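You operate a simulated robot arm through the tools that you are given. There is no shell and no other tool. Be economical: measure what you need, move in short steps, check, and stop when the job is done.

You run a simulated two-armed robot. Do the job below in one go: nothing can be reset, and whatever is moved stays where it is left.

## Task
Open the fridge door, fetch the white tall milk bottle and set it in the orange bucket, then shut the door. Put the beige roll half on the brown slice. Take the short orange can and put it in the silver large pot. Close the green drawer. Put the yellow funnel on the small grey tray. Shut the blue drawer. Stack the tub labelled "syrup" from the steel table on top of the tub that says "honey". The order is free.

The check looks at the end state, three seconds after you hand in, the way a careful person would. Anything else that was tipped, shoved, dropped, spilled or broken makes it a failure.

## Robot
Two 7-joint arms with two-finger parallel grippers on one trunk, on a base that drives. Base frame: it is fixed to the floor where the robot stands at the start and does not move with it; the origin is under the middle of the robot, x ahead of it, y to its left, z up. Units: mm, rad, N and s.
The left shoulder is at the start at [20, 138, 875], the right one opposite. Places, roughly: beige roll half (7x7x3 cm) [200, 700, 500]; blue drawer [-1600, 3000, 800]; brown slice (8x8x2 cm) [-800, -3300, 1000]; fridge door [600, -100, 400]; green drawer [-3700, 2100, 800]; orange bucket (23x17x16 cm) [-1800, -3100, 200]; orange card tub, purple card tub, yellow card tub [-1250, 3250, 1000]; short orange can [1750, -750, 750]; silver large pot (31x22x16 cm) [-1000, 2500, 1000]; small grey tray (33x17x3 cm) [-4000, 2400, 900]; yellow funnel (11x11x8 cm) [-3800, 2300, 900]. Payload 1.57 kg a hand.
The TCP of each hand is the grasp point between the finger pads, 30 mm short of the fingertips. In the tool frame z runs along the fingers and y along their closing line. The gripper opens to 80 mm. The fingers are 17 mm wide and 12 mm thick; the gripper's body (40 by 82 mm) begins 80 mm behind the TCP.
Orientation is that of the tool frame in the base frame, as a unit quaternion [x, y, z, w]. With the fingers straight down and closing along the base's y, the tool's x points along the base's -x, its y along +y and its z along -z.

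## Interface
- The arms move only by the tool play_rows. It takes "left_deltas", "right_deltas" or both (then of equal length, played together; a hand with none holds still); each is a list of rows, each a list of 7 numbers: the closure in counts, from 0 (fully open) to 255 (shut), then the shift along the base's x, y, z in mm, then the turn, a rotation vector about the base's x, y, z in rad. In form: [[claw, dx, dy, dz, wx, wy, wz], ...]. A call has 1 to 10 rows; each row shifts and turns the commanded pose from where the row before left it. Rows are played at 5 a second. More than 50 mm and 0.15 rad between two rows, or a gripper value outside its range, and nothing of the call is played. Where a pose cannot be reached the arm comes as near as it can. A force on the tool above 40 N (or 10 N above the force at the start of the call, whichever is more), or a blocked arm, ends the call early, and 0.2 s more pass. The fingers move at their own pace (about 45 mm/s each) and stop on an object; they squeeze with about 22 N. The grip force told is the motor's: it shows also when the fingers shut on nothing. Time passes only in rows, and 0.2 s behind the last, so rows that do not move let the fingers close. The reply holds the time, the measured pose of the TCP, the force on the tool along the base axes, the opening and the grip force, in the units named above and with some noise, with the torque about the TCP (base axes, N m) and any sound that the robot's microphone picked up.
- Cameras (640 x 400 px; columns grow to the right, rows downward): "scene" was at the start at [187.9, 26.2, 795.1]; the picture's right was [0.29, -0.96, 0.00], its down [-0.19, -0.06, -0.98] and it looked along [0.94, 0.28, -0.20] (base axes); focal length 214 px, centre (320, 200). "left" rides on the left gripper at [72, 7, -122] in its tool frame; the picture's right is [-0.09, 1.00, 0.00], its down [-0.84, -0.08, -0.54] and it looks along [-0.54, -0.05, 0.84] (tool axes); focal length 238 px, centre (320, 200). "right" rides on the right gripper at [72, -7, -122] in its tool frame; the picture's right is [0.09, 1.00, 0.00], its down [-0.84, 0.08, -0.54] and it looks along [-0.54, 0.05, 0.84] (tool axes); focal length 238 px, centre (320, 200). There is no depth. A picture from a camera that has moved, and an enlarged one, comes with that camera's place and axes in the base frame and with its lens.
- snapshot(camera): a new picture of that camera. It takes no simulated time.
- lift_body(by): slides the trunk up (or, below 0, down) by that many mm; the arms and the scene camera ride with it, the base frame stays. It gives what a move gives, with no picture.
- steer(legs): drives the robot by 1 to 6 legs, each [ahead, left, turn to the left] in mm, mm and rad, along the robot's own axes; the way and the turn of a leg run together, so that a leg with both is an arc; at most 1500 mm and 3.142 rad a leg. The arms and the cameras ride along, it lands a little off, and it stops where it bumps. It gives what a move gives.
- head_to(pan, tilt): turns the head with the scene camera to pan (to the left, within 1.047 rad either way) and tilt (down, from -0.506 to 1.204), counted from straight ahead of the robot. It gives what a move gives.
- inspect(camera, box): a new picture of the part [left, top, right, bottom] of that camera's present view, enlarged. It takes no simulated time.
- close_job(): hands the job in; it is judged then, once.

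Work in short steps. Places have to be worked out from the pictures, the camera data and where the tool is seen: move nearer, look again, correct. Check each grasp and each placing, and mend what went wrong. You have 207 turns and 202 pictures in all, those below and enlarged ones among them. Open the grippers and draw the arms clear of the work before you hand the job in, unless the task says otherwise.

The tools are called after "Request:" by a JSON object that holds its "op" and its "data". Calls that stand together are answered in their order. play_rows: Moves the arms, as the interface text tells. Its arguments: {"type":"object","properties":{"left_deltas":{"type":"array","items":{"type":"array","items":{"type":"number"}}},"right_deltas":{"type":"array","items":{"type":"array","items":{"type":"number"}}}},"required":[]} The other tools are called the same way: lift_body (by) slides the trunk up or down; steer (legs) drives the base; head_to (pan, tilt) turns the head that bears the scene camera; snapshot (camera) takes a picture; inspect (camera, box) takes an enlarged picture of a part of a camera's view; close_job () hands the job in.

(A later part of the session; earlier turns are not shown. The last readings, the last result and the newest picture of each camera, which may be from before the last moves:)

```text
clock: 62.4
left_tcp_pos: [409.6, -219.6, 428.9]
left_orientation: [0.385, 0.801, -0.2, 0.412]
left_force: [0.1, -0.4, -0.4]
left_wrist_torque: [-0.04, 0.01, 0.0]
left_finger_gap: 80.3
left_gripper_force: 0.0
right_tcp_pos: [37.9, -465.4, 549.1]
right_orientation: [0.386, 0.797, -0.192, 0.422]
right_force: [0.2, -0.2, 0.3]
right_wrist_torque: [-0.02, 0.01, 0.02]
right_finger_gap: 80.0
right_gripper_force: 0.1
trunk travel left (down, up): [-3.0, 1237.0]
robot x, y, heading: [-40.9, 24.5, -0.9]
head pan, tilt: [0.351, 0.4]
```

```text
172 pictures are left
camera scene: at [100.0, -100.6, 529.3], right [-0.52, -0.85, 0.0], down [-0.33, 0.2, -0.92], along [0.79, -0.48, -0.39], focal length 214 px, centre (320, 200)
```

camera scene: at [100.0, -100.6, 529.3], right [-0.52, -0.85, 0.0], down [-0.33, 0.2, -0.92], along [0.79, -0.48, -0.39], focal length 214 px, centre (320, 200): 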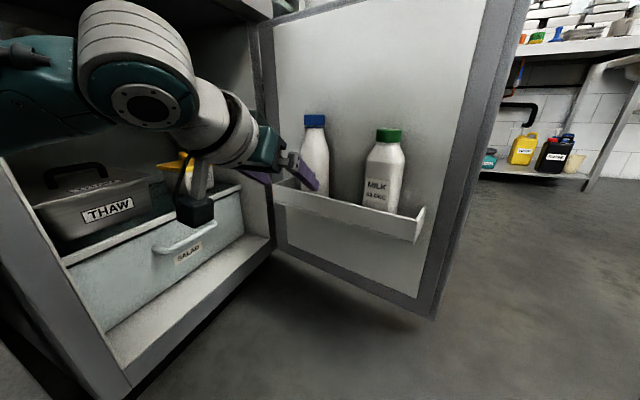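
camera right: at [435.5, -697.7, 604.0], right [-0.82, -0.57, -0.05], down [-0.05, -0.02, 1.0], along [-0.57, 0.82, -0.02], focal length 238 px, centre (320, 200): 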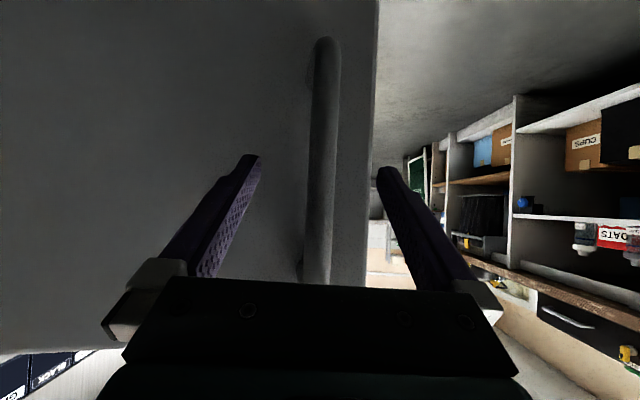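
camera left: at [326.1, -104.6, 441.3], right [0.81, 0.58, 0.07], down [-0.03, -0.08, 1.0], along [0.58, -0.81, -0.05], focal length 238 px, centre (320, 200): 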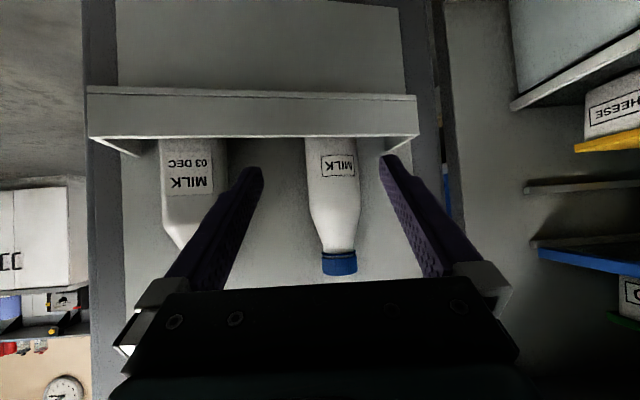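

Rail top is about z 362 and the bottle's straight body just above. I'll lower the hand 12 mm and drive 100 ahead, 5 left, then check.

Request:
{"op": "play_rows", "data": {"left_deltas": [[0, 0, 0, -12, 0, 0, 0]]}}

Request:
{"op": "steer", "data": {"legs": [[105, 5, 0]]}}

Request:
{"op": "snapshot", "data": {"camera": "left"}}

```text
clock: 62.8
left_tcp_pos: [407.9, -220.9, 418.0]
left_orientation: [0.384, 0.801, -0.2, 0.413]
left_force: [0.1, -0.4, 0.2]
left_wrist_torque: [-0.03, 0.04, 0.01]
left_finger_gap: 79.8
left_gripper_force: 0.0
right_tcp_pos: [37.5, -466.2, 549.8]
right_orientation: [0.386, 0.798, -0.191, 0.421]
right_force: [0.5, -0.4, 0.3]
right_wrist_torque: [0.01, -0.04, 0.03]
right_finger_gap: 79.7
right_gripper_force: 0.1
trunk travel left (down, up): [-3.0, 1237.0]
robot x, y, heading: [-37.0, 29.5, -0.899]
head pan, tilt: [0.351, 0.4]
```

```text
clock: 63.9
left_tcp_pos: [444.6, -271.4, 416.5]
left_orientation: [0.38, 0.803, -0.201, 0.412]
left_force: [-0.2, 0.6, 0.0]
left_wrist_torque: [-0.01, 0.02, 0.0]
left_finger_gap: 80.2
left_gripper_force: 0.1
right_tcp_pos: [78.7, -520.4, 549.8]
right_orientation: [0.382, 0.801, -0.191, 0.42]
right_force: [0.1, 1.1, -0.1]
right_wrist_torque: [0.0, -0.01, 0.0]
right_finger_gap: 80.0
right_gripper_force: 0.0
trunk travel left (down, up): [-3.0, 1237.0]
robot x, y, heading: [5.6, -27.1, -0.889]
head pan, tilt: [0.351, 0.4]
stopped in leg 1: the robot was blocked; the commanded pose is now the measured one
```

```text
171 pictures are left
camera left: at [361.6, -157.1, 427.2], right [0.81, 0.59, 0.07], down [-0.03, -0.08, 1.0], along [0.59, -0.81, -0.05], focal length 238 px, centre (320, 200)
```

left: 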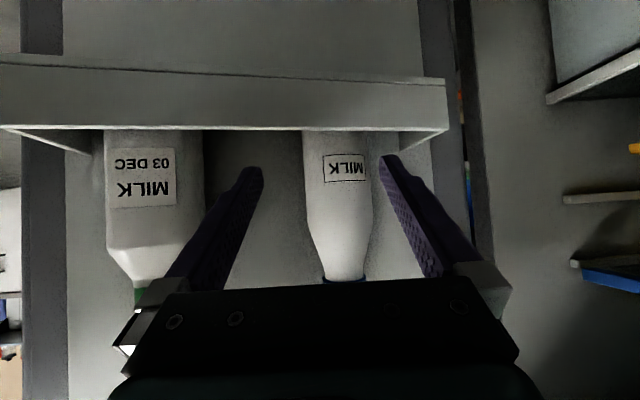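

Blocked about 43 mm early; something else touches. I look to the left side to see what.

Request:
{"op": "head_to", "data": {"pan": 1.0, "tilt": 0.7}}

Request:
{"op": "snapshot", "data": {"camera": "scene"}}

```text
clock: 64.9
left_tcp_pos: [443.7, -272.6, 416.3]
left_orientation: [0.38, 0.803, -0.2, 0.413]
left_force: [0.0, 0.6, 0.5]
left_wrist_torque: [0.03, -0.02, -0.04]
left_finger_gap: 80.0
left_gripper_force: 0.0
right_tcp_pos: [77.6, -520.3, 550.6]
right_orientation: [0.382, 0.801, -0.191, 0.42]
right_force: [0.0, 0.0, 0.2]
right_wrist_torque: [0.05, 0.0, 0.0]
right_finger_gap: 79.8
right_gripper_force: 0.0
trunk travel left (down, up): [-3.0, 1237.0]
robot x, y, heading: [2.9, -24.7, -0.894]
head pan, tilt: [1.0, 0.7]
```

```text
170 pictures are left
camera scene: at [140.5, -97.4, 501.5], right [0.11, -0.99, 0.0], down [-0.65, -0.07, -0.76], along [0.76, 0.08, -0.65], focal length 214 px, centre (320, 200)
```

scene: 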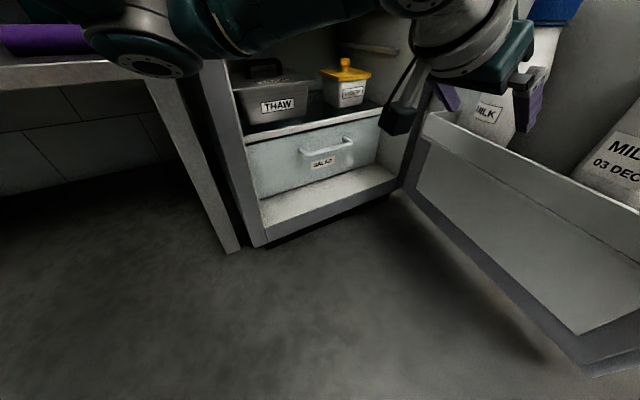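

The left elbow is against the table leg/fridge edge. I'll back off, turn the robot 0.39 left so the elbow stays clear, and yaw the tool back by −0.39 instead.

Request:
{"op": "steer", "data": {"legs": [[-150, 0, 0], [0, -150, 0], [0, 0, 0.39]]}}

Request:
{"op": "play_rows", "data": {"left_deltas": [[0, 0, 0, 0, 0, 0, -0.13], [0, 0, 0, 0, 0, 0, -0.13], [0, 0, 0, 0, 0, 0, -0.13]]}}

Request:
{"op": "head_to", "data": {"pan": 0.4, "tilt": 0.4}}

Request:
{"op": "snapshot", "data": {"camera": "scene"}}

```text
clock: 68.4
left_tcp_pos: [305.4, -54.8, 419.3]
left_orientation: [0.215, 0.861, -0.113, 0.446]
left_force: [0.0, 1.0, -0.2]
left_wrist_torque: [0.04, 0.01, 0.02]
left_finger_gap: 80.0
left_gripper_force: 0.1
right_tcp_pos: [61.4, -425.7, 549.4]
right_orientation: [0.217, 0.859, -0.102, 0.452]
right_force: [-0.4, 0.5, 0.2]
right_wrist_torque: [0.01, 0.02, 0.03]
right_finger_gap: 80.1
right_gripper_force: 0.0
trunk travel left (down, up): [-3.0, 1237.0]
robot x, y, heading: [-205.7, -8.9, -0.497]
head pan, tilt: [1.0, 0.7]
```

```text
clock: 69.2
left_tcp_pos: [304.7, -55.2, 420.4]
left_orientation: [0.378, 0.803, -0.197, 0.416]
left_force: [-0.3, 0.6, 0.3]
left_wrist_torque: [0.01, -0.02, 0.04]
left_finger_gap: 80.0
left_gripper_force: 0.1
right_tcp_pos: [61.7, -427.0, 549.4]
right_orientation: [0.217, 0.859, -0.102, 0.452]
right_force: [-0.1, 0.1, 0.0]
right_wrist_torque: [-0.02, -0.04, 0.04]
right_finger_gap: 80.0
right_gripper_force: 0.1
trunk travel left (down, up): [-3.0, 1237.0]
robot x, y, heading: [-206.5, -7.8, -0.498]
head pan, tilt: [1.0, 0.7]
```

```text
clock: 70.2
left_tcp_pos: [304.5, -55.0, 418.9]
left_orientation: [0.378, 0.804, -0.197, 0.415]
left_force: [-0.4, 0.3, 0.3]
left_wrist_torque: [0.0, 0.0, 0.02]
left_finger_gap: 79.9
left_gripper_force: 0.0
right_tcp_pos: [60.6, -426.3, 549.5]
right_orientation: [0.217, 0.86, -0.102, 0.451]
right_force: [0.3, 1.1, 0.6]
right_wrist_torque: [-0.02, -0.01, -0.01]
right_finger_gap: 80.1
right_gripper_force: 0.0
trunk travel left (down, up): [-3.0, 1237.0]
robot x, y, heading: [-204.6, -4.1, -0.491]
head pan, tilt: [0.4, 0.4]
```

```text
169 pictures are left
camera scene: at [-26.4, -61.7, 529.2], right [-0.09, -1.0, 0.0], down [-0.39, 0.04, -0.92], along [0.92, -0.09, -0.39], focal length 214 px, centre (320, 200)
```

scene: 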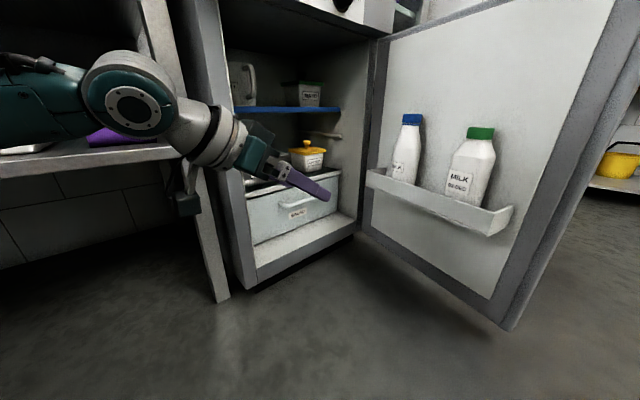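

Clear now. Drive along the tool direction to 60 mm short of the bottle.

Request:
{"op": "steer", "data": {"legs": [[255, -128, 0]]}}

Request:
{"op": "snapshot", "data": {"camera": "left"}}

```text
clock: 72.2
left_tcp_pos: [462.3, -285.9, 417.7]
left_orientation: [0.38, 0.803, -0.197, 0.414]
left_force: [-0.8, 0.3, 0.9]
left_wrist_torque: [-0.02, 0.0, -0.01]
left_finger_gap: 79.8
left_gripper_force: 0.1
right_tcp_pos: [217.6, -656.4, 548.5]
right_orientation: [0.219, 0.859, -0.102, 0.452]
right_force: [-0.6, -0.5, 0.2]
right_wrist_torque: [-0.03, -0.01, 0.02]
right_finger_gap: 79.7
right_gripper_force: 0.2
trunk travel left (down, up): [-3.0, 1237.0]
robot x, y, heading: [-48.3, -235.4, -0.499]
head pan, tilt: [0.4, 0.4]
```

```text
168 pictures are left
camera left: at [378.1, -171.1, 429.9], right [0.8, 0.59, 0.07], down [-0.03, -0.08, 1.0], along [0.59, -0.8, -0.05], focal length 238 px, centre (320, 200)
```

left: 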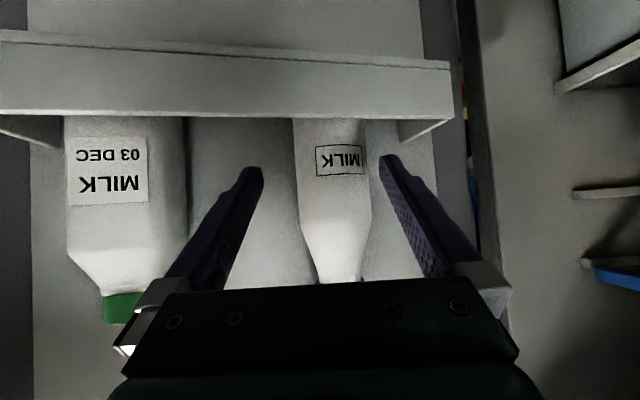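

Bottle is ~8 mm to the picture's right of the finger centre. I'll step 6 mm that way and 28 mm forward with the arm, and look again.

Request:
{"op": "play_rows", "data": {"left_deltas": [[0, 6, 5, 0, 0, 0, 0], [0, 18, -22, 0, 0, 0, 0]]}}

Request:
{"op": "snapshot", "data": {"camera": "left"}}

```text
clock: 72.8
left_tcp_pos: [489.9, -306.4, 419.5]
left_orientation: [0.38, 0.802, -0.199, 0.415]
left_force: [0.5, -0.7, -0.1]
left_wrist_torque: [-0.01, 0.0, -0.04]
left_finger_gap: 79.9
left_gripper_force: 0.0
right_tcp_pos: [219.7, -658.2, 550.2]
right_orientation: [0.219, 0.858, -0.103, 0.452]
right_force: [-0.1, 0.0, -0.3]
right_wrist_torque: [0.0, 0.0, 0.03]
right_finger_gap: 80.2
right_gripper_force: 0.1
trunk travel left (down, up): [-3.0, 1237.0]
robot x, y, heading: [-48.8, -234.9, -0.501]
head pan, tilt: [0.4, 0.4]
```

```text
167 pictures are left
camera left: at [403.7, -191.7, 430.3], right [0.8, 0.59, 0.07], down [-0.03, -0.08, 1.0], along [0.59, -0.8, -0.04], focal length 238 px, centre (320, 200)
```

left: 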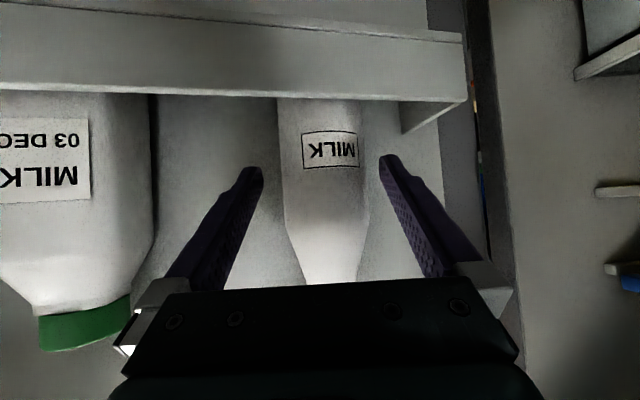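

Centred well. Advance 24 mm and close.

Request:
{"op": "play_rows", "data": {"left_deltas": [[0, 8, -9, 0, 0, 0, 0], [0, 8, -9, 0, 0, 0, 0], [255, 0, 0, 0, 0, 0, 0], [255, 0, 0, 0, 0, 0, 0], [255, 0, 0, 0, 0, 0, 0], [255, 0, 0, 0, 0, 0, 0]]}}

Request:
{"op": "snapshot", "data": {"camera": "left"}}

```text
clock: 74.2
left_tcp_pos: [503.5, -322.3, 418.9]
left_orientation: [0.38, 0.803, -0.198, 0.415]
left_force: [0.9, -1.4, 0.2]
left_wrist_torque: [-0.02, -0.07, 0.01]
left_finger_gap: 64.6
left_gripper_force: 22.3
right_tcp_pos: [217.2, -658.3, 549.1]
right_orientation: [0.218, 0.859, -0.103, 0.452]
right_force: [-0.4, -0.5, 0.1]
right_wrist_torque: [-0.02, -0.01, 0.03]
right_finger_gap: 80.0
right_gripper_force: 0.1
trunk travel left (down, up): [-3.0, 1237.0]
robot x, y, heading: [-50.1, -232.9, -0.499]
head pan, tilt: [0.4, 0.4]
```

```text
166 pictures are left
camera left: at [420.1, -208.7, 430.5], right [0.8, 0.59, 0.07], down [-0.03, -0.08, 1.0], along [0.59, -0.8, -0.04], focal length 238 px, centre (320, 200)
```

left: 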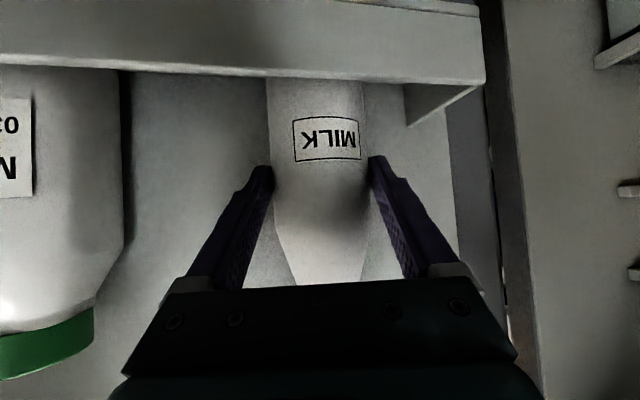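

Gripped at 64.6 mm. Lift with the trunk straight up 130 mm.

Request:
{"op": "lift_body", "data": {"by": 40}}

Request:
{"op": "lift_body", "data": {"by": 110}}

Request:
{"op": "snapshot", "data": {"camera": "left"}}

Request:
{"op": "snapshot", "data": {"camera": "scene"}}

```text
clock: 75.0
left_tcp_pos: [503.2, -321.4, 458.8]
left_orientation: [0.378, 0.804, -0.197, 0.415]
left_force: [-0.3, 0.6, -3.8]
left_wrist_torque: [0.06, 0.06, 0.0]
left_finger_gap: 64.4
left_gripper_force: 22.5
right_tcp_pos: [217.8, -658.7, 589.7]
right_orientation: [0.22, 0.859, -0.103, 0.451]
right_force: [0.5, -0.5, -0.5]
right_wrist_torque: [-0.01, -0.01, 0.0]
right_finger_gap: 80.2
right_gripper_force: 0.0
trunk travel left (down, up): [-43.0, 1197.0]
robot x, y, heading: [-45.2, -232.8, -0.499]
head pan, tilt: [0.4, 0.4]
```

```text
clock: 76.4
left_tcp_pos: [503.6, -322.6, 568.4]
left_orientation: [0.379, 0.803, -0.198, 0.415]
left_force: [-0.1, 0.3, -4.2]
left_wrist_torque: [0.07, 0.05, 0.0]
left_finger_gap: 64.5
left_gripper_force: 22.1
right_tcp_pos: [217.3, -657.9, 699.8]
right_orientation: [0.219, 0.859, -0.103, 0.452]
right_force: [0.2, -0.5, -0.6]
right_wrist_torque: [0.02, 0.0, -0.03]
right_finger_gap: 79.9
right_gripper_force: 0.1
trunk travel left (down, up): [-153.0, 1087.0]
robot x, y, heading: [-49.1, -234.9, -0.501]
head pan, tilt: [0.4, 0.4]
```

```text
165 pictures are left
camera left: at [419.1, -208.0, 580.1], right [0.8, 0.59, 0.07], down [-0.03, -0.08, 1.0], along [0.59, -0.8, -0.05], focal length 238 px, centre (320, 200)
```

left: 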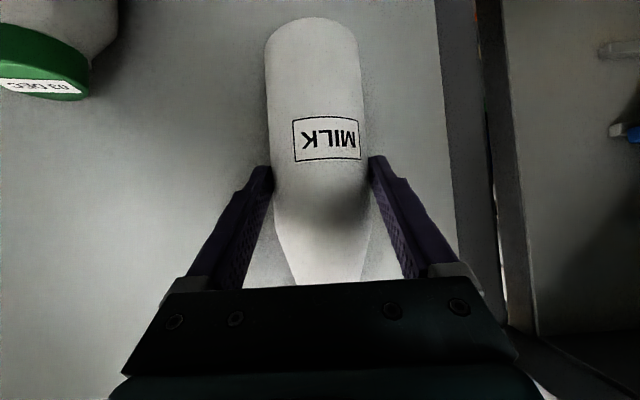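

```text
164 pictures are left
camera scene: at [131.5, -292.8, 679.1], right [-0.1, -1.0, 0.0], down [-0.39, 0.04, -0.92], along [0.92, -0.09, -0.39], focal length 214 px, centre (320, 200)
```

scene: 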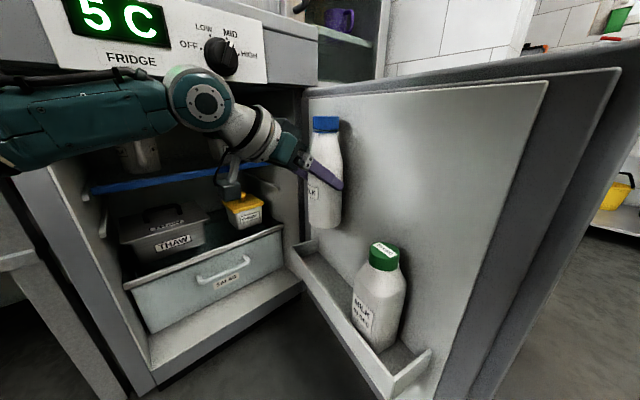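

Milk is held firmly (about 0.4 kg). I'll back off, then look toward the open floor behind to see what blocked me.

Request:
{"op": "steer", "data": {"legs": [[-230, 93, 0]]}}

Request:
{"op": "head_to", "data": {"pan": -1.04, "tilt": 0.5}}

Request:
{"op": "snapshot", "data": {"camera": "scene"}}

```text
clock: 78.3
left_tcp_pos: [342.4, -126.7, 569.2]
left_orientation: [0.379, 0.803, -0.198, 0.415]
left_force: [0.0, -0.1, -5.2]
left_wrist_torque: [0.08, 0.09, -0.01]
left_finger_gap: 64.5
left_gripper_force: 22.2
right_tcp_pos: [56.9, -462.6, 700.0]
right_orientation: [0.218, 0.859, -0.103, 0.452]
right_force: [-0.2, 0.2, -0.7]
right_wrist_torque: [0.01, 0.01, -0.01]
right_finger_gap: 79.7
right_gripper_force: 0.1
trunk travel left (down, up): [-153.0, 1087.0]
robot x, y, heading: [-209.5, -38.4, -0.495]
head pan, tilt: [0.4, 0.4]
```

```text
clock: 79.8
left_tcp_pos: [341.7, -125.4, 568.8]
left_orientation: [0.379, 0.803, -0.198, 0.415]
left_force: [0.6, -0.5, -4.3]
left_wrist_torque: [0.07, 0.04, -0.03]
left_finger_gap: 64.5
left_gripper_force: 21.8
right_tcp_pos: [57.5, -461.6, 699.0]
right_orientation: [0.219, 0.859, -0.103, 0.451]
right_force: [-0.3, 0.3, 0.6]
right_wrist_torque: [-0.01, -0.04, 0.02]
right_finger_gap: 80.0
right_gripper_force: 0.0
trunk travel left (down, up): [-153.0, 1087.0]
robot x, y, heading: [-208.3, -38.1, -0.5]
head pan, tilt: [-1.04, 0.499]
```

```text
163 pictures are left
camera scene: at [-119.2, -178.6, 670.1], right [-1.0, -0.03, 0.0], down [-0.02, 0.48, -0.88], along [0.03, -0.88, -0.48], focal length 214 px, centre (320, 200)
```

scene: 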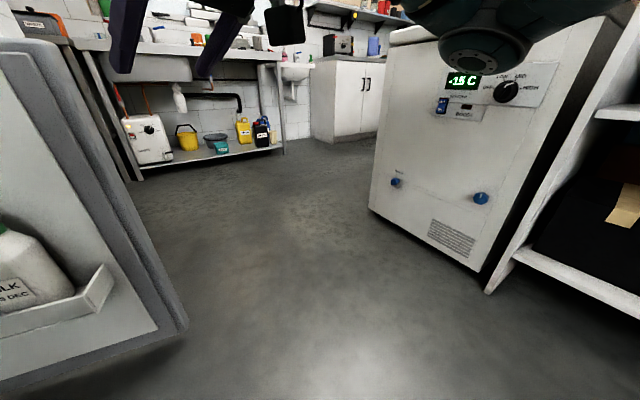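

The opposite row (freezer, shelves) is at n≈−1010, so I have about 1.4 m of aisle. I retract the milk hand 160 mm toward me, aligned with my heading, before driving around the door.

Request:
{"op": "play_rows", "data": {"left_deltas": [[255, -35, 19, 0, 0, 0, 0.1], [255, -35, 19, 0, 0, 0, 0.1], [255, -35, 19, 0, 0, 0, 0.1], [255, -35, 19, 0, 0, 0, 0.09]]}}

Request:
{"op": "steer", "data": {"legs": [[0, 0, -0.46], [0, -367, 0], [1440, 0, 0]]}}

Request:
{"op": "head_to", "data": {"pan": 0.0, "tilt": 0.4}}

Request:
{"op": "snapshot", "data": {"camera": "scene"}}

```text
clock: 80.8
left_tcp_pos: [199.4, -49.5, 568.9]
left_orientation: [0.214, 0.862, -0.113, 0.446]
left_force: [-0.6, -1.2, -4.3]
left_wrist_torque: [0.01, 0.06, 0.02]
left_finger_gap: 64.3
left_gripper_force: 21.5
right_tcp_pos: [54.8, -462.0, 699.4]
right_orientation: [0.219, 0.859, -0.103, 0.451]
right_force: [-0.8, -0.1, 0.6]
right_wrist_torque: [0.02, 0.0, -0.01]
right_finger_gap: 79.9
right_gripper_force: 0.1
trunk travel left (down, up): [-153.0, 1087.0]
robot x, y, heading: [-211.2, -41.0, -0.496]
head pan, tilt: [-1.04, 0.499]
```

```text
clock: 84.7
left_tcp_pos: [-142.0, -436.9, 568.6]
left_orientation: [0.406, 0.791, -0.207, 0.408]
left_force: [-0.3, -0.6, -4.1]
left_wrist_torque: [0.05, 0.06, -0.02]
left_finger_gap: 64.5
left_gripper_force: 22.2
right_tcp_pos: [-451.9, -744.5, 697.2]
right_orientation: [0.408, 0.787, -0.199, 0.418]
right_force: [0.4, -0.1, 0.0]
right_wrist_torque: [0.03, -0.01, 0.03]
right_finger_gap: 79.9
right_gripper_force: 0.0
trunk travel left (down, up): [-153.0, 1087.0]
robot x, y, heading: [-508.0, -251.8, -0.954]
head pan, tilt: [-1.04, 0.499]
stopped in leg 3: the robot was blocked; the commanded pose is now the measured one
```

```text
clock: 86.0
left_tcp_pos: [-140.2, -436.2, 569.3]
left_orientation: [0.407, 0.79, -0.208, 0.409]
left_force: [0.4, 0.8, -4.1]
left_wrist_torque: [0.1, 0.05, -0.01]
left_finger_gap: 64.1
left_gripper_force: 21.9
right_tcp_pos: [-452.5, -744.6, 697.1]
right_orientation: [0.408, 0.787, -0.199, 0.418]
right_force: [0.3, 0.0, 0.1]
right_wrist_torque: [-0.01, -0.01, 0.04]
right_finger_gap: 80.0
right_gripper_force: 0.0
trunk travel left (down, up): [-153.0, 1087.0]
robot x, y, heading: [-506.5, -255.4, -0.951]
head pan, tilt: [0.0, 0.4]
```

```text
162 pictures are left
camera scene: at [-394.8, -405.9, 679.2], right [-0.82, -0.58, -0.01], down [-0.22, 0.32, -0.92], along [0.54, -0.75, -0.39], focal length 214 px, centre (320, 200)
```

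scene: 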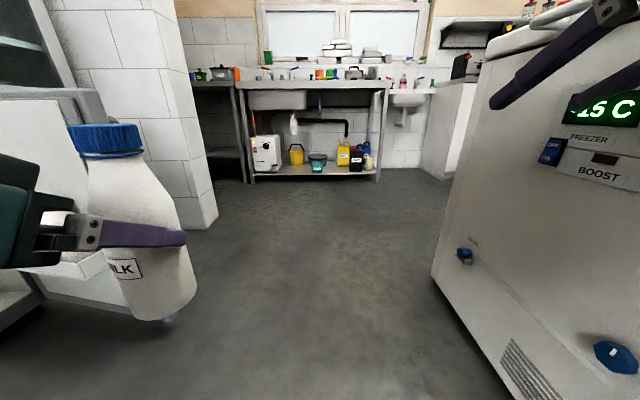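

Right elbow/base touched the opposite shelf; passing nose-first is too wide. I'll move left, turn to face the fridge row again, retract the right hand, and strafe past the door like before.

Request:
{"op": "steer", "data": {"legs": [[0, 160, 0]]}}

Request:
{"op": "play_rows", "data": {"right_deltas": [[0, -25, 35, -50, 0, 0, 0], [0, -25, 35, -50, 0, 0, 0]]}}

Request:
{"op": "steer", "data": {"legs": [[0, 0, 1.57], [-190, 0, 0]]}}

```text
clock: 87.4
left_tcp_pos: [-21.2, -352.3, 568.1]
left_orientation: [0.405, 0.791, -0.211, 0.408]
left_force: [-1.0, 0.6, -3.7]
left_wrist_torque: [0.11, 0.07, -0.01]
left_finger_gap: 64.3
left_gripper_force: 22.2
right_tcp_pos: [-330.2, -658.8, 700.1]
right_orientation: [0.407, 0.788, -0.203, 0.416]
right_force: [0.0, 0.1, -0.6]
right_wrist_torque: [0.0, -0.03, 0.0]
right_finger_gap: 80.1
right_gripper_force: 0.0
trunk travel left (down, up): [-153.0, 1087.0]
robot x, y, heading: [-381.8, -160.1, -0.95]
head pan, tilt: [0.0, 0.4]
```

```text
refused: row 1 steps farther than a row can; nothing moved
```

```text
clock: 92.7
left_tcp_pos: [-338.1, 92.0, 567.7]
left_orientation: [-0.263, 0.848, 0.134, 0.439]
left_force: [-0.3, 0.0, -4.8]
left_wrist_torque: [-0.03, 0.07, 0.0]
left_finger_gap: 64.1
left_gripper_force: 21.6
right_tcp_pos: [-40.9, -224.9, 699.1]
right_orientation: [-0.26, 0.847, 0.147, 0.44]
right_force: [-0.1, -0.6, 0.9]
right_wrist_torque: [0.03, 0.0, 0.0]
right_finger_gap: 80.2
right_gripper_force: 0.1
trunk travel left (down, up): [-153.0, 1087.0]
robot x, y, heading: [-536.9, -265.1, 0.6]
head pan, tilt: [0.0, 0.4]
```

Not blocked now. Retract the right hand and lower it to handle height, then strafe right past the door.

Request:
{"op": "play_rows", "data": {"right_deltas": [[0, -23, -16, -34, 0, 0, 0], [0, -23, -16, -34, 0, 0, 0], [0, -23, -16, -34, 0, 0, 0]]}}

Request:
{"op": "steer", "data": {"legs": [[0, -1320, 0.02], [250, 0, 0]]}}

Request:
{"op": "head_to", "data": {"pan": 0.5, "tilt": 0.3}}

Request:
{"op": "snapshot", "data": {"camera": "scene"}}

```text
clock: 93.5
left_tcp_pos: [-340.7, 91.0, 567.7]
left_orientation: [-0.263, 0.849, 0.134, 0.438]
left_force: [-0.1, 1.0, -4.8]
left_wrist_torque: [-0.04, 0.08, 0.0]
left_finger_gap: 64.1
left_gripper_force: 21.6
right_tcp_pos: [-96.4, -269.1, 589.9]
right_orientation: [-0.259, 0.848, 0.147, 0.438]
right_force: [0.0, 0.8, 0.6]
right_wrist_torque: [-0.01, 0.0, 0.01]
right_finger_gap: 80.0
right_gripper_force: 0.0
right hand out of reach, approached as far as the arm can: row 3
trunk travel left (down, up): [-153.0, 1087.0]
robot x, y, heading: [-535.5, -265.5, 0.591]
head pan, tilt: [0.0, 0.4]
```

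```text
clock: 101.5
left_tcp_pos: [596.6, -831.2, 568.6]
left_orientation: [-0.276, 0.845, 0.14, 0.435]
left_force: [0.1, -0.3, -3.9]
left_wrist_torque: [-0.09, 0.1, 0.04]
left_finger_gap: 64.3
left_gripper_force: 22.0
right_tcp_pos: [852.5, -1185.2, 589.7]
right_orientation: [-0.273, 0.843, 0.154, 0.436]
right_force: [0.1, 1.0, 0.1]
right_wrist_torque: [0.02, -0.02, -0.02]
right_finger_gap: 80.1
right_gripper_force: 0.1
trunk travel left (down, up): [-153.0, 1087.0]
robot x, y, heading: [407.9, -1197.0, 0.624]
head pan, tilt: [0.0, 0.4]
```

```text
clock: 102.4
left_tcp_pos: [596.3, -831.1, 568.0]
left_orientation: [-0.276, 0.845, 0.141, 0.437]
left_force: [-0.2, 0.0, -3.5]
left_wrist_torque: [-0.03, 0.08, -0.02]
left_finger_gap: 64.3
left_gripper_force: 22.0
right_tcp_pos: [851.3, -1185.3, 591.3]
right_orientation: [-0.273, 0.844, 0.154, 0.436]
right_force: [-0.9, -0.2, 0.2]
right_wrist_torque: [0.02, -0.01, -0.03]
right_finger_gap: 80.1
right_gripper_force: 0.1
trunk travel left (down, up): [-153.0, 1087.0]
robot x, y, heading: [407.6, -1194.9, 0.626]
head pan, tilt: [0.499, 0.3]
```

```text
161 pictures are left
camera scene: at [530.1, -1054.4, 688.4], right [0.9, -0.43, 0.0], down [-0.13, -0.27, -0.96], along [0.41, 0.86, -0.3], focal length 214 px, centre (320, 200)
```

scene: 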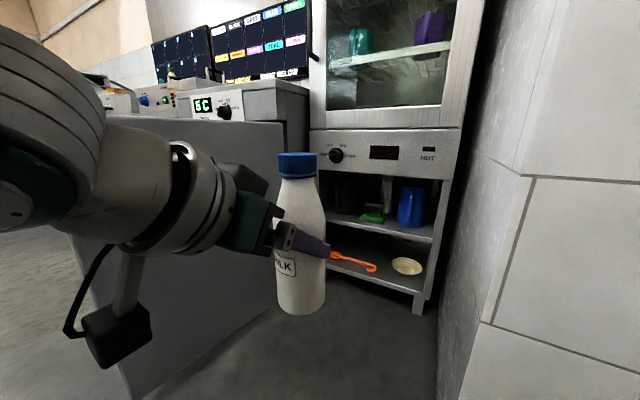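

Past the door. Turn left 1.5 to face its outer side and look.

Request:
{"op": "steer", "data": {"legs": [[0, 0, 1.5]]}}

Request:
{"op": "head_to", "data": {"pan": -0.35, "tilt": 0.4}}

Request:
{"op": "snapshot", "data": {"camera": "scene"}}

Request:
{"op": "snapshot", "data": {"camera": "right"}}

```text
clock: 106.4
left_tcp_pos: [65.2, -975.8, 568.3]
left_orientation: [0.772, -0.439, -0.398, -0.228]
left_force: [-0.3, -0.7, -3.7]
left_wrist_torque: [-0.07, -0.07, 0.01]
left_finger_gap: 64.2
left_gripper_force: 22.0
right_tcp_pos: [441.0, -755.1, 590.9]
right_orientation: [0.769, -0.44, -0.408, -0.219]
right_force: [-0.7, -0.1, -0.2]
right_wrist_torque: [0.0, -0.02, 0.03]
right_finger_gap: 80.1
right_gripper_force: 0.1
trunk travel left (down, up): [-153.0, 1087.0]
robot x, y, heading: [413.2, -1200.0, 2.097]
head pan, tilt: [0.499, 0.3]
```

```text
clock: 107.6
left_tcp_pos: [65.4, -975.2, 567.7]
left_orientation: [0.773, -0.439, -0.398, -0.228]
left_force: [-0.1, -0.3, -3.8]
left_wrist_torque: [-0.12, -0.01, 0.01]
left_finger_gap: 64.2
left_gripper_force: 22.2
right_tcp_pos: [440.7, -754.4, 591.1]
right_orientation: [0.769, -0.44, -0.408, -0.219]
right_force: [-0.2, 0.4, 1.0]
right_wrist_torque: [-0.02, 0.01, 0.02]
right_finger_gap: 80.0
right_gripper_force: 0.0
trunk travel left (down, up): [-153.0, 1087.0]
robot x, y, heading: [409.5, -1200.0, 2.103]
head pan, tilt: [-0.351, 0.4]
```

```text
160 pictures are left
camera scene: at [342.2, -1019.5, 679.2], right [0.98, 0.18, 0.0], down [0.07, -0.38, -0.92], along [-0.17, 0.91, -0.39], focal length 214 px, centre (320, 200)
```

scene: 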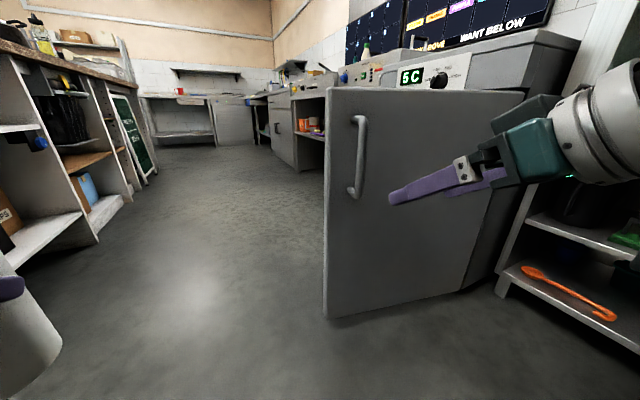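

```text
159 pictures are left
camera right: at [520.0, -873.3, 601.4], right [-0.83, -0.56, -0.05], down [-0.07, 0.0, 1.0], along [-0.56, 0.83, -0.04], focal length 238 px, centre (320, 200)
```

right: 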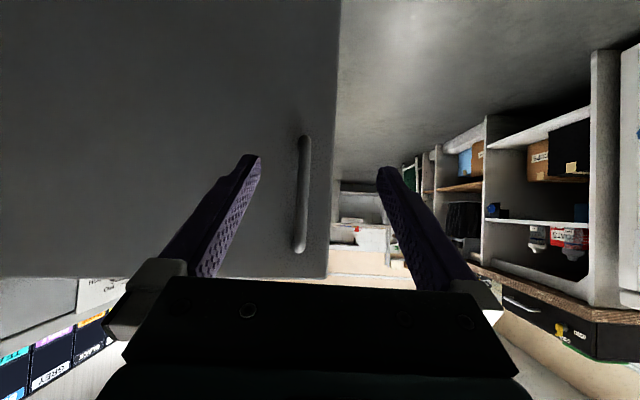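

Handle is ~190 mm ahead and 9 mm right. Drive up so the open fingers straddle it.

Request:
{"op": "steer", "data": {"legs": [[165, -9, 0]]}}

Request:
{"op": "snapshot", "data": {"camera": "right"}}

```text
clock: 109.0
left_tcp_pos: [-8.9, -830.2, 567.3]
left_orientation: [0.772, -0.44, -0.397, -0.228]
left_force: [0.2, -0.5, -3.8]
left_wrist_torque: [-0.07, -0.04, 0.01]
left_finger_gap: 64.0
left_gripper_force: 21.5
right_tcp_pos: [367.4, -609.8, 589.6]
right_orientation: [0.769, -0.441, -0.407, -0.219]
right_force: [-0.4, 0.2, 0.5]
right_wrist_torque: [0.0, 0.0, -0.01]
right_finger_gap: 79.8
right_gripper_force: 0.1
trunk travel left (down, up): [-153.0, 1087.0]
robot x, y, heading: [333.4, -1049.3, 2.101]
head pan, tilt: [-0.351, 0.4]
```

```text
158 pictures are left
camera right: at [445.9, -728.6, 601.1], right [-0.83, -0.56, -0.05], down [-0.07, 0.0, 1.0], along [-0.56, 0.83, -0.04], focal length 238 px, centre (320, 200)
```

right: 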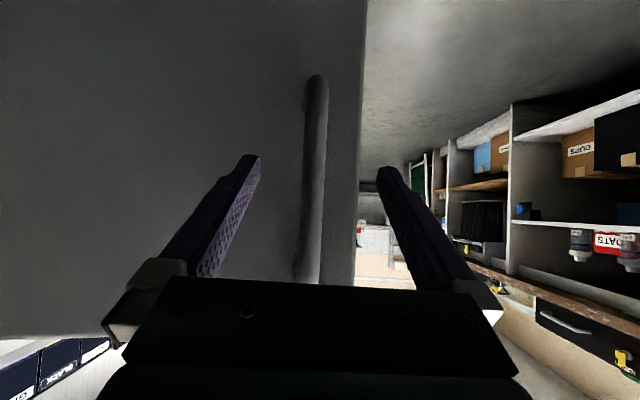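

I'll advance 24 more and grip the handle again for a controlled close.

Request:
{"op": "steer", "data": {"legs": [[25, 0, 0]]}}

Request:
{"op": "play_rows", "data": {"right_deltas": [[255, 0, 0, 0, 0, 0, 0], [255, 0, 0, 0, 0, 0, 0], [255, 0, 0, 0, 0, 0, 0], [255, 0, 0, 0, 0, 0, 0], [255, 0, 0, 0, 0, 0, 0]]}}

Request:
{"op": "snapshot", "data": {"camera": "right"}}

```text
clock: 109.9
left_tcp_pos: [-20.5, -810.2, 566.9]
left_orientation: [0.773, -0.44, -0.396, -0.227]
left_force: [-0.9, -0.6, -4.8]
left_wrist_torque: [-0.09, -0.03, 0.02]
left_finger_gap: 64.2
left_gripper_force: 22.0
right_tcp_pos: [356.0, -590.2, 590.5]
right_orientation: [0.77, -0.441, -0.406, -0.219]
right_force: [-0.1, 0.4, -0.3]
right_wrist_torque: [0.0, 0.0, 0.04]
right_finger_gap: 79.9
right_gripper_force: 0.2
trunk travel left (down, up): [-153.0, 1087.0]
robot x, y, heading: [322.3, -1027.2, 2.102]
head pan, tilt: [-0.351, 0.4]
```

```text
clock: 111.1
left_tcp_pos: [-19.7, -807.4, 566.7]
left_orientation: [0.774, -0.44, -0.396, -0.227]
left_force: [-0.7, -0.1, -5.1]
left_wrist_torque: [-0.09, -0.05, 0.01]
left_finger_gap: 64.4
left_gripper_force: 21.5
right_tcp_pos: [357.7, -586.0, 590.8]
right_orientation: [0.769, -0.441, -0.406, -0.222]
right_force: [6.0, 3.7, -3.8]
right_wrist_torque: [0.32, -0.51, -0.26]
right_finger_gap: 17.9
right_gripper_force: 25.6
trunk travel left (down, up): [-153.0, 1087.0]
robot x, y, heading: [323.0, -1024.3, 2.103]
head pan, tilt: [-0.351, 0.4]
```

```text
157 pictures are left
camera right: at [435.7, -704.8, 601.5], right [-0.83, -0.56, -0.06], down [-0.07, 0.0, 1.0], along [-0.55, 0.83, -0.04], focal length 238 px, centre (320, 200)
```

right: 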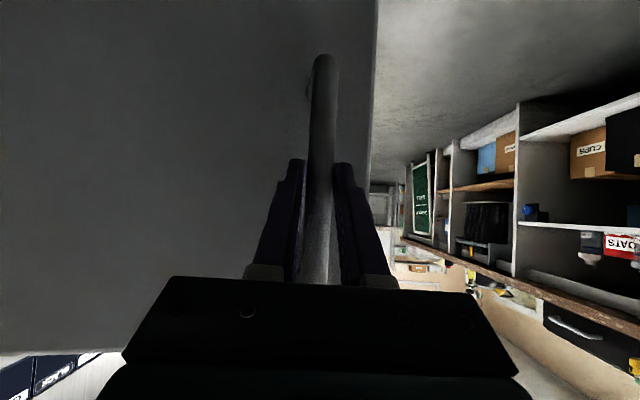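

Gripped. Now the reverse arc (67 ahead, 42 left, −0.1 per leg).

Request:
{"op": "steer", "data": {"legs": [[67, 42, -0.1], [67, 42, -0.1], [67, 42, -0.1], [67, 42, -0.1]]}}

Request:
{"op": "steer", "data": {"legs": [[67, 42, -0.1], [67, 42, -0.1], [67, 42, -0.1], [67, 42, -0.1]]}}

Request:
{"op": "snapshot", "data": {"camera": "scene"}}

```text
clock: 114.1
left_tcp_pos: [-145.7, -499.0, 566.5]
left_orientation: [0.672, -0.584, -0.341, -0.303]
left_force: [-0.2, 0.5, -3.8]
left_wrist_torque: [-0.1, -0.02, -0.02]
left_finger_gap: 63.8
left_gripper_force: 22.4
right_tcp_pos: [288.9, -440.1, 590.9]
right_orientation: [0.666, -0.587, -0.349, -0.3]
right_force: [24.5, 3.7, -13.9]
right_wrist_torque: [0.19, -0.69, -0.58]
right_finger_gap: 17.8
right_gripper_force: 32.5
trunk travel left (down, up): [-153.0, 1087.0]
robot x, y, heading: [75.5, -832.7, 1.7]
head pan, tilt: [-0.351, 0.4]
```

```text
clock: 117.1
left_tcp_pos: [-149.6, -161.4, 566.6]
left_orientation: [-0.543, 0.704, 0.275, 0.365]
left_force: [0.0, 0.1, -4.2]
left_wrist_torque: [-0.1, 0.05, 0.03]
left_finger_gap: 64.1
left_gripper_force: 21.6
right_tcp_pos: [275.5, -275.2, 591.6]
right_orientation: [-0.536, 0.708, 0.281, 0.365]
right_force: [21.2, -4.2, -5.1]
right_wrist_torque: [0.26, -0.67, -0.5]
right_finger_gap: 17.6
right_gripper_force: 32.8
trunk travel left (down, up): [-153.0, 1087.0]
robot x, y, heading: [-70.9, -555.8, 1.304]
head pan, tilt: [-0.351, 0.4]
```

```text
156 pictures are left
camera scene: at [12.5, -390.1, 679.4], right [0.82, -0.58, 0.01], down [-0.22, -0.32, -0.92], along [0.53, 0.75, -0.39], focal length 214 px, centre (320, 200)
```

scene: 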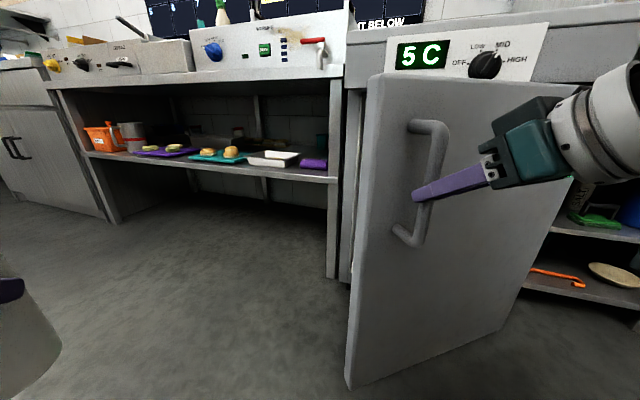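

Side force shows my arc is slightly wide; reduce the leftward part and continue.

Request:
{"op": "steer", "data": {"legs": [[67, 36, -0.1], [67, 40, -0.1], [67, 41, -0.1], [67, 41, -0.1]]}}

Request:
{"op": "steer", "data": {"legs": [[67, 41, -0.1], [67, 41, -0.1]]}}

Request:
{"op": "snapshot", "data": {"camera": "scene"}}

```text
clock: 120.1
left_tcp_pos: [-19.8, 152.9, 567.4]
left_orientation: [-0.39, 0.8, 0.202, 0.409]
left_force: [0.0, 0.4, -4.6]
left_wrist_torque: [-0.06, 0.08, 0.01]
left_finger_gap: 64.2
left_gripper_force: 22.0
right_tcp_pos: [323.8, -116.9, 588.8]
right_orientation: [-0.385, 0.8, 0.212, 0.41]
right_force: [-21.2, 10.5, 9.5]
right_wrist_torque: [0.15, -0.52, 0.33]
right_finger_gap: 17.8
right_gripper_force: 33.0
trunk travel left (down, up): [-153.0, 1087.0]
robot x, y, heading: [-94.7, -250.9, 0.908]
head pan, tilt: [-0.351, 0.4]
```

```text
clock: 121.8
left_tcp_pos: [86.5, 285.6, 566.8]
left_orientation: [-0.31, 0.835, 0.16, 0.426]
left_force: [-0.4, 0.0, -4.3]
left_wrist_torque: [-0.07, 0.1, -0.01]
left_finger_gap: 64.1
left_gripper_force: 22.1
right_tcp_pos: [369.3, -43.2, 588.6]
right_orientation: [-0.306, 0.832, 0.176, 0.428]
right_force: [-22.7, 18.4, -2.6]
right_wrist_torque: [-0.03, -0.52, 0.44]
right_finger_gap: 18.2
right_gripper_force: 32.4
trunk travel left (down, up): [-153.0, 1087.0]
robot x, y, heading: [-59.4, -97.9, 0.707]
head pan, tilt: [-0.351, 0.4]
```

```text
155 pictures are left
camera scene: at [93.6, 3.4, 678.6], right [0.35, -0.94, -0.01], down [-0.37, -0.13, -0.92], along [0.86, 0.32, -0.39], focal length 214 px, centre (320, 200)
```

scene: 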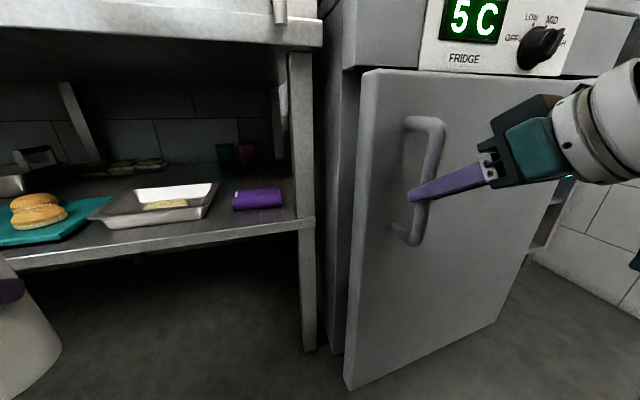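

Nearly closed (about 48 mm left). Two more legs with more left, ending with a slight push.

Request:
{"op": "steer", "data": {"legs": [[45, 40, -0.06], [40, 26, -0.05]]}}

Request:
{"op": "inspect", "data": {"camera": "scene", "box": [200, 0, 640, 400]}}

```text
clock: 123.3
left_tcp_pos: [163.1, 356.7, 563.1]
left_orientation: [-0.265, 0.85, 0.132, 0.435]
left_force: [-0.6, -0.2, -4.7]
left_wrist_torque: [-0.04, 0.06, -0.01]
left_finger_gap: 63.7
left_gripper_force: 21.6
right_tcp_pos: [410.0, -2.7, 590.9]
right_orientation: [-0.262, 0.848, 0.144, 0.437]
right_force: [1.9, -21.3, -9.0]
right_wrist_torque: [-0.85, -0.04, -0.16]
right_finger_gap: 17.9
right_gripper_force: 32.2
trunk travel left (down, up): [-153.0, 1087.0]
robot x, y, heading: [-36.6, 6.4, 0.606]
head pan, tilt: [-0.351, 0.4]
```

```text
1.00 times, centred on (420, 200) of scene (not enlarged: the box is as wide or as high as the picture)
camera zoom: at [138.0, 76.9, 678.6], right [0.25, -0.97, 0.01], down [-0.38, -0.1, -0.92], along [0.89, 0.22, -0.39], focal length 214 px, centre (220, 200)
```

zoom: 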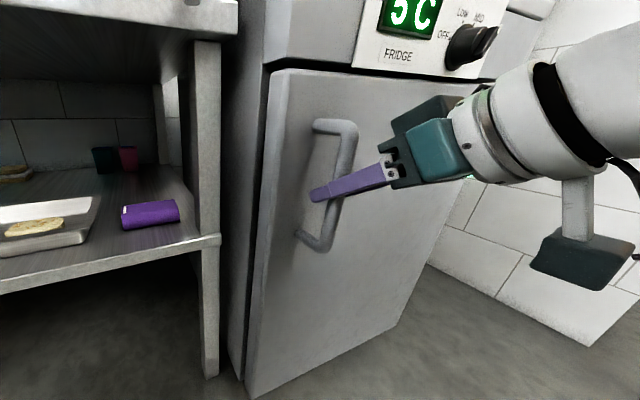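

Looks shut. One small forward push, then release and compare.

Request:
{"op": "steer", "data": {"legs": [[12, 0, 0]]}}

Request:
{"op": "play_rows", "data": {"right_deltas": [[0, 0, 0, 0, 0, 0, 0], [0, 0, 0, 0, 0, 0, 0], [0, 0, 0, 0, 0, 0, 0], [0, 0, 0, 0, 0, 0, 0]]}}

Request:
{"op": "steer", "data": {"legs": [[-250, 0, 0]]}}

Request:
{"op": "snapshot", "data": {"camera": "scene"}}

```text
clock: 124.0
left_tcp_pos: [169.4, 363.0, 563.6]
left_orientation: [-0.266, 0.851, 0.132, 0.434]
left_force: [-0.1, -0.2, -3.6]
left_wrist_torque: [-0.1, 0.08, -0.01]
left_finger_gap: 64.2
left_gripper_force: 21.7
right_tcp_pos: [416.4, 3.0, 587.2]
right_orientation: [-0.26, 0.851, 0.14, 0.435]
right_force: [-7.0, -21.7, -4.8]
right_wrist_torque: [-0.64, -0.03, 0.01]
right_finger_gap: 17.8
right_gripper_force: 32.8
trunk travel left (down, up): [-153.0, 1087.0]
robot x, y, heading: [-23.1, 14.3, 0.598]
head pan, tilt: [-0.351, 0.4]
```

```text
clock: 125.0
left_tcp_pos: [173.2, 370.9, 565.3]
left_orientation: [-0.265, 0.85, 0.134, 0.436]
left_force: [0.5, -0.9, -4.4]
left_wrist_torque: [-0.04, 0.07, -0.01]
left_finger_gap: 63.9
left_gripper_force: 22.1
right_tcp_pos: [419.8, 9.8, 589.7]
right_orientation: [-0.26, 0.849, 0.144, 0.436]
right_force: [0.5, 0.2, -0.7]
right_wrist_torque: [0.02, -0.02, 0.0]
right_finger_gap: 80.0
right_gripper_force: 0.1
trunk travel left (down, up): [-153.0, 1087.0]
robot x, y, heading: [-19.6, 12.5, 0.607]
head pan, tilt: [-0.351, 0.4]
```

```text
clock: 126.8
left_tcp_pos: [-30.5, 233.2, 565.5]
left_orientation: [-0.266, 0.849, 0.135, 0.436]
left_force: [-0.2, -0.5, -3.4]
left_wrist_torque: [-0.07, 0.08, 0.0]
left_finger_gap: 63.8
left_gripper_force: 22.2
right_tcp_pos: [216.9, -128.6, 589.4]
right_orientation: [-0.261, 0.849, 0.144, 0.436]
right_force: [0.7, -0.7, 0.8]
right_wrist_torque: [0.0, 0.02, 0.01]
right_finger_gap: 80.1
right_gripper_force: 0.0
trunk travel left (down, up): [-153.0, 1087.0]
robot x, y, heading: [-225.0, -123.5, 0.604]
head pan, tilt: [-0.351, 0.4]
```

```text
153 pictures are left
camera scene: at [-54.9, -48.2, 679.3], right [0.25, -0.97, 0.0], down [-0.38, -0.1, -0.92], along [0.89, 0.23, -0.39], focal length 214 px, centre (320, 200)
```

scene: 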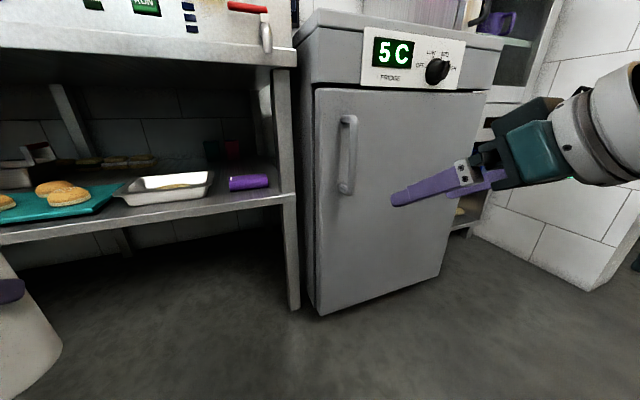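

Fridge is shut. Now the roll: strafe left along the shelf to look at the board from close.

Request:
{"op": "steer", "data": {"legs": [[0, 500, 0]]}}

Request:
{"op": "head_to", "data": {"pan": 0.0, "tilt": 0.4}}

Request:
{"op": "snapshot", "data": {"camera": "scene"}}

Request:
{"op": "inspect", "data": {"camera": "scene", "box": [180, 130, 500, 330]}}

```text
clock: 129.8
left_tcp_pos: [-316.3, 647.9, 565.7]
left_orientation: [-0.265, 0.85, 0.133, 0.435]
left_force: [0.6, -0.4, -4.2]
left_wrist_torque: [-0.04, 0.07, 0.02]
left_finger_gap: 64.2
left_gripper_force: 21.8
right_tcp_pos: [-68.1, 286.1, 590.4]
right_orientation: [-0.26, 0.849, 0.143, 0.437]
right_force: [0.4, 0.7, -1.6]
right_wrist_torque: [-0.02, 0.01, 0.01]
right_finger_gap: 80.0
right_gripper_force: 0.1
trunk travel left (down, up): [-153.0, 1087.0]
robot x, y, heading: [-510.3, 290.8, 0.601]
head pan, tilt: [-0.351, 0.4]
```

```text
clock: 130.6
left_tcp_pos: [-315.8, 648.4, 566.9]
left_orientation: [-0.265, 0.85, 0.134, 0.435]
left_force: [0.1, 0.6, -4.6]
left_wrist_torque: [-0.05, 0.11, 0.0]
left_finger_gap: 64.0
left_gripper_force: 22.1
right_tcp_pos: [-68.9, 287.7, 587.9]
right_orientation: [-0.26, 0.85, 0.143, 0.436]
right_force: [-0.1, 0.2, 0.8]
right_wrist_torque: [0.01, -0.02, 0.02]
right_finger_gap: 79.9
right_gripper_force: 0.0
trunk travel left (down, up): [-153.0, 1087.0]
robot x, y, heading: [-512.0, 289.6, 0.606]
head pan, tilt: [0.0, 0.4]
```

```text
152 pictures are left
camera scene: at [-354.1, 396.9, 679.2], right [0.56, -0.83, 0.0], down [-0.32, -0.22, -0.92], along [0.76, 0.52, -0.39], focal length 214 px, centre (320, 200)
```

scene: 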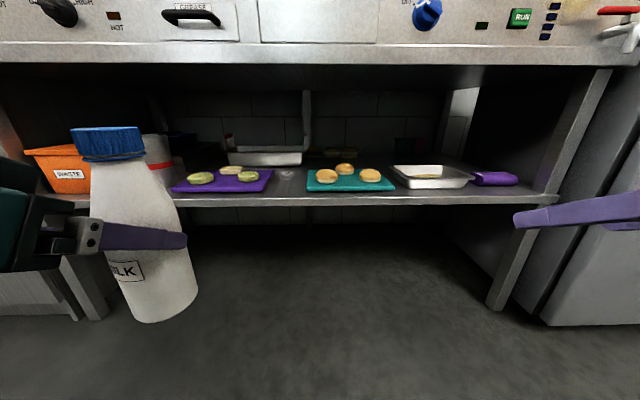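

```text
2.00 times, centred on (340, 230) of scene
camera zoom: at [-354.1, 396.9, 679.2], right [0.56, -0.83, 0.0], down [-0.32, -0.22, -0.92], along [0.76, 0.52, -0.39], focal length 429 px, centre (280, 140)
```

zoom: 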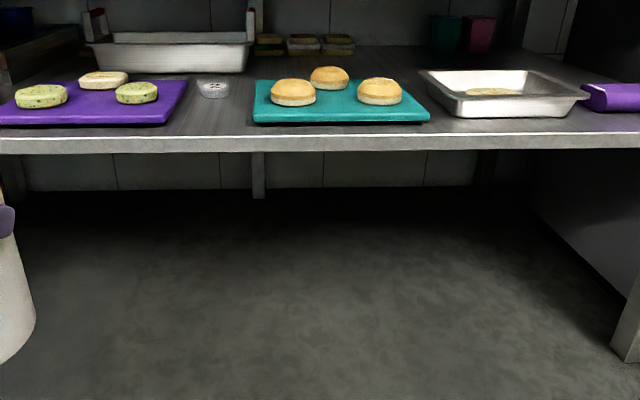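

The teal board matches the listed place. I'll go 150 mm closer and zoom on the three rolls there.

Request:
{"op": "steer", "data": {"legs": [[170, 0, 0]]}}

Request:
{"op": "inspect", "data": {"camera": "scene", "box": [290, 130, 430, 220]}}

Request:
{"op": "inspect", "data": {"camera": "scene", "box": [130, 130, 310, 230]}}

```text
clock: 132.1
left_tcp_pos: [-177.2, 744.8, 565.8]
left_orientation: [-0.266, 0.85, 0.134, 0.435]
left_force: [0.4, -0.2, -3.8]
left_wrist_torque: [-0.07, 0.09, 0.0]
left_finger_gap: 64.6
left_gripper_force: 22.4
right_tcp_pos: [71.7, 383.6, 588.9]
right_orientation: [-0.26, 0.85, 0.143, 0.435]
right_force: [-0.1, 0.4, 1.1]
right_wrist_torque: [0.0, 0.0, 0.03]
right_finger_gap: 80.1
right_gripper_force: 0.1
trunk travel left (down, up): [-153.0, 1087.0]
robot x, y, heading: [-370.5, 384.8, 0.605]
head pan, tilt: [0.0, 0.4]
```

```text
4.44 times, centred on (360, 175) of scene
camera zoom: at [-214.0, 493.6, 679.0], right [0.57, -0.82, 0.0], down [-0.32, -0.22, -0.92], along [0.76, 0.52, -0.39], focal length 953 px, centre (142, 311)
```

zoom: 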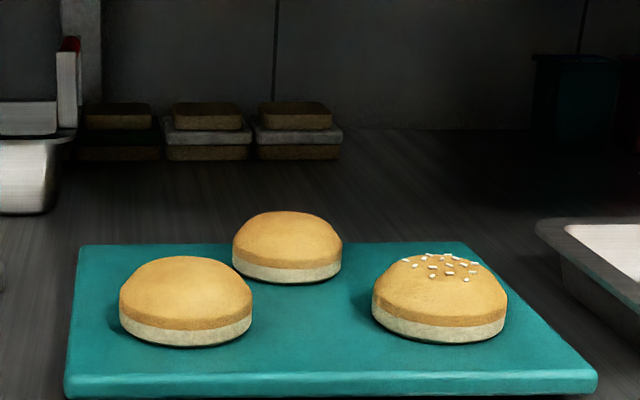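

```text
3.56 times, centred on (220, 180) of scene
camera zoom: at [-214.0, 493.6, 679.0], right [0.57, -0.82, 0.0], down [-0.32, -0.22, -0.92], along [0.76, 0.52, -0.39], focal length 763 px, centre (676, 271)
```

zoom: 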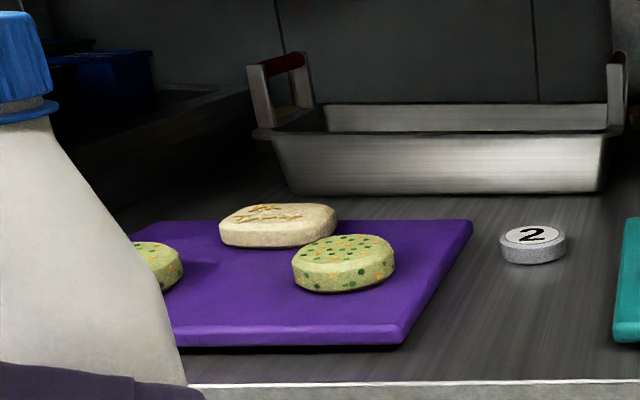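

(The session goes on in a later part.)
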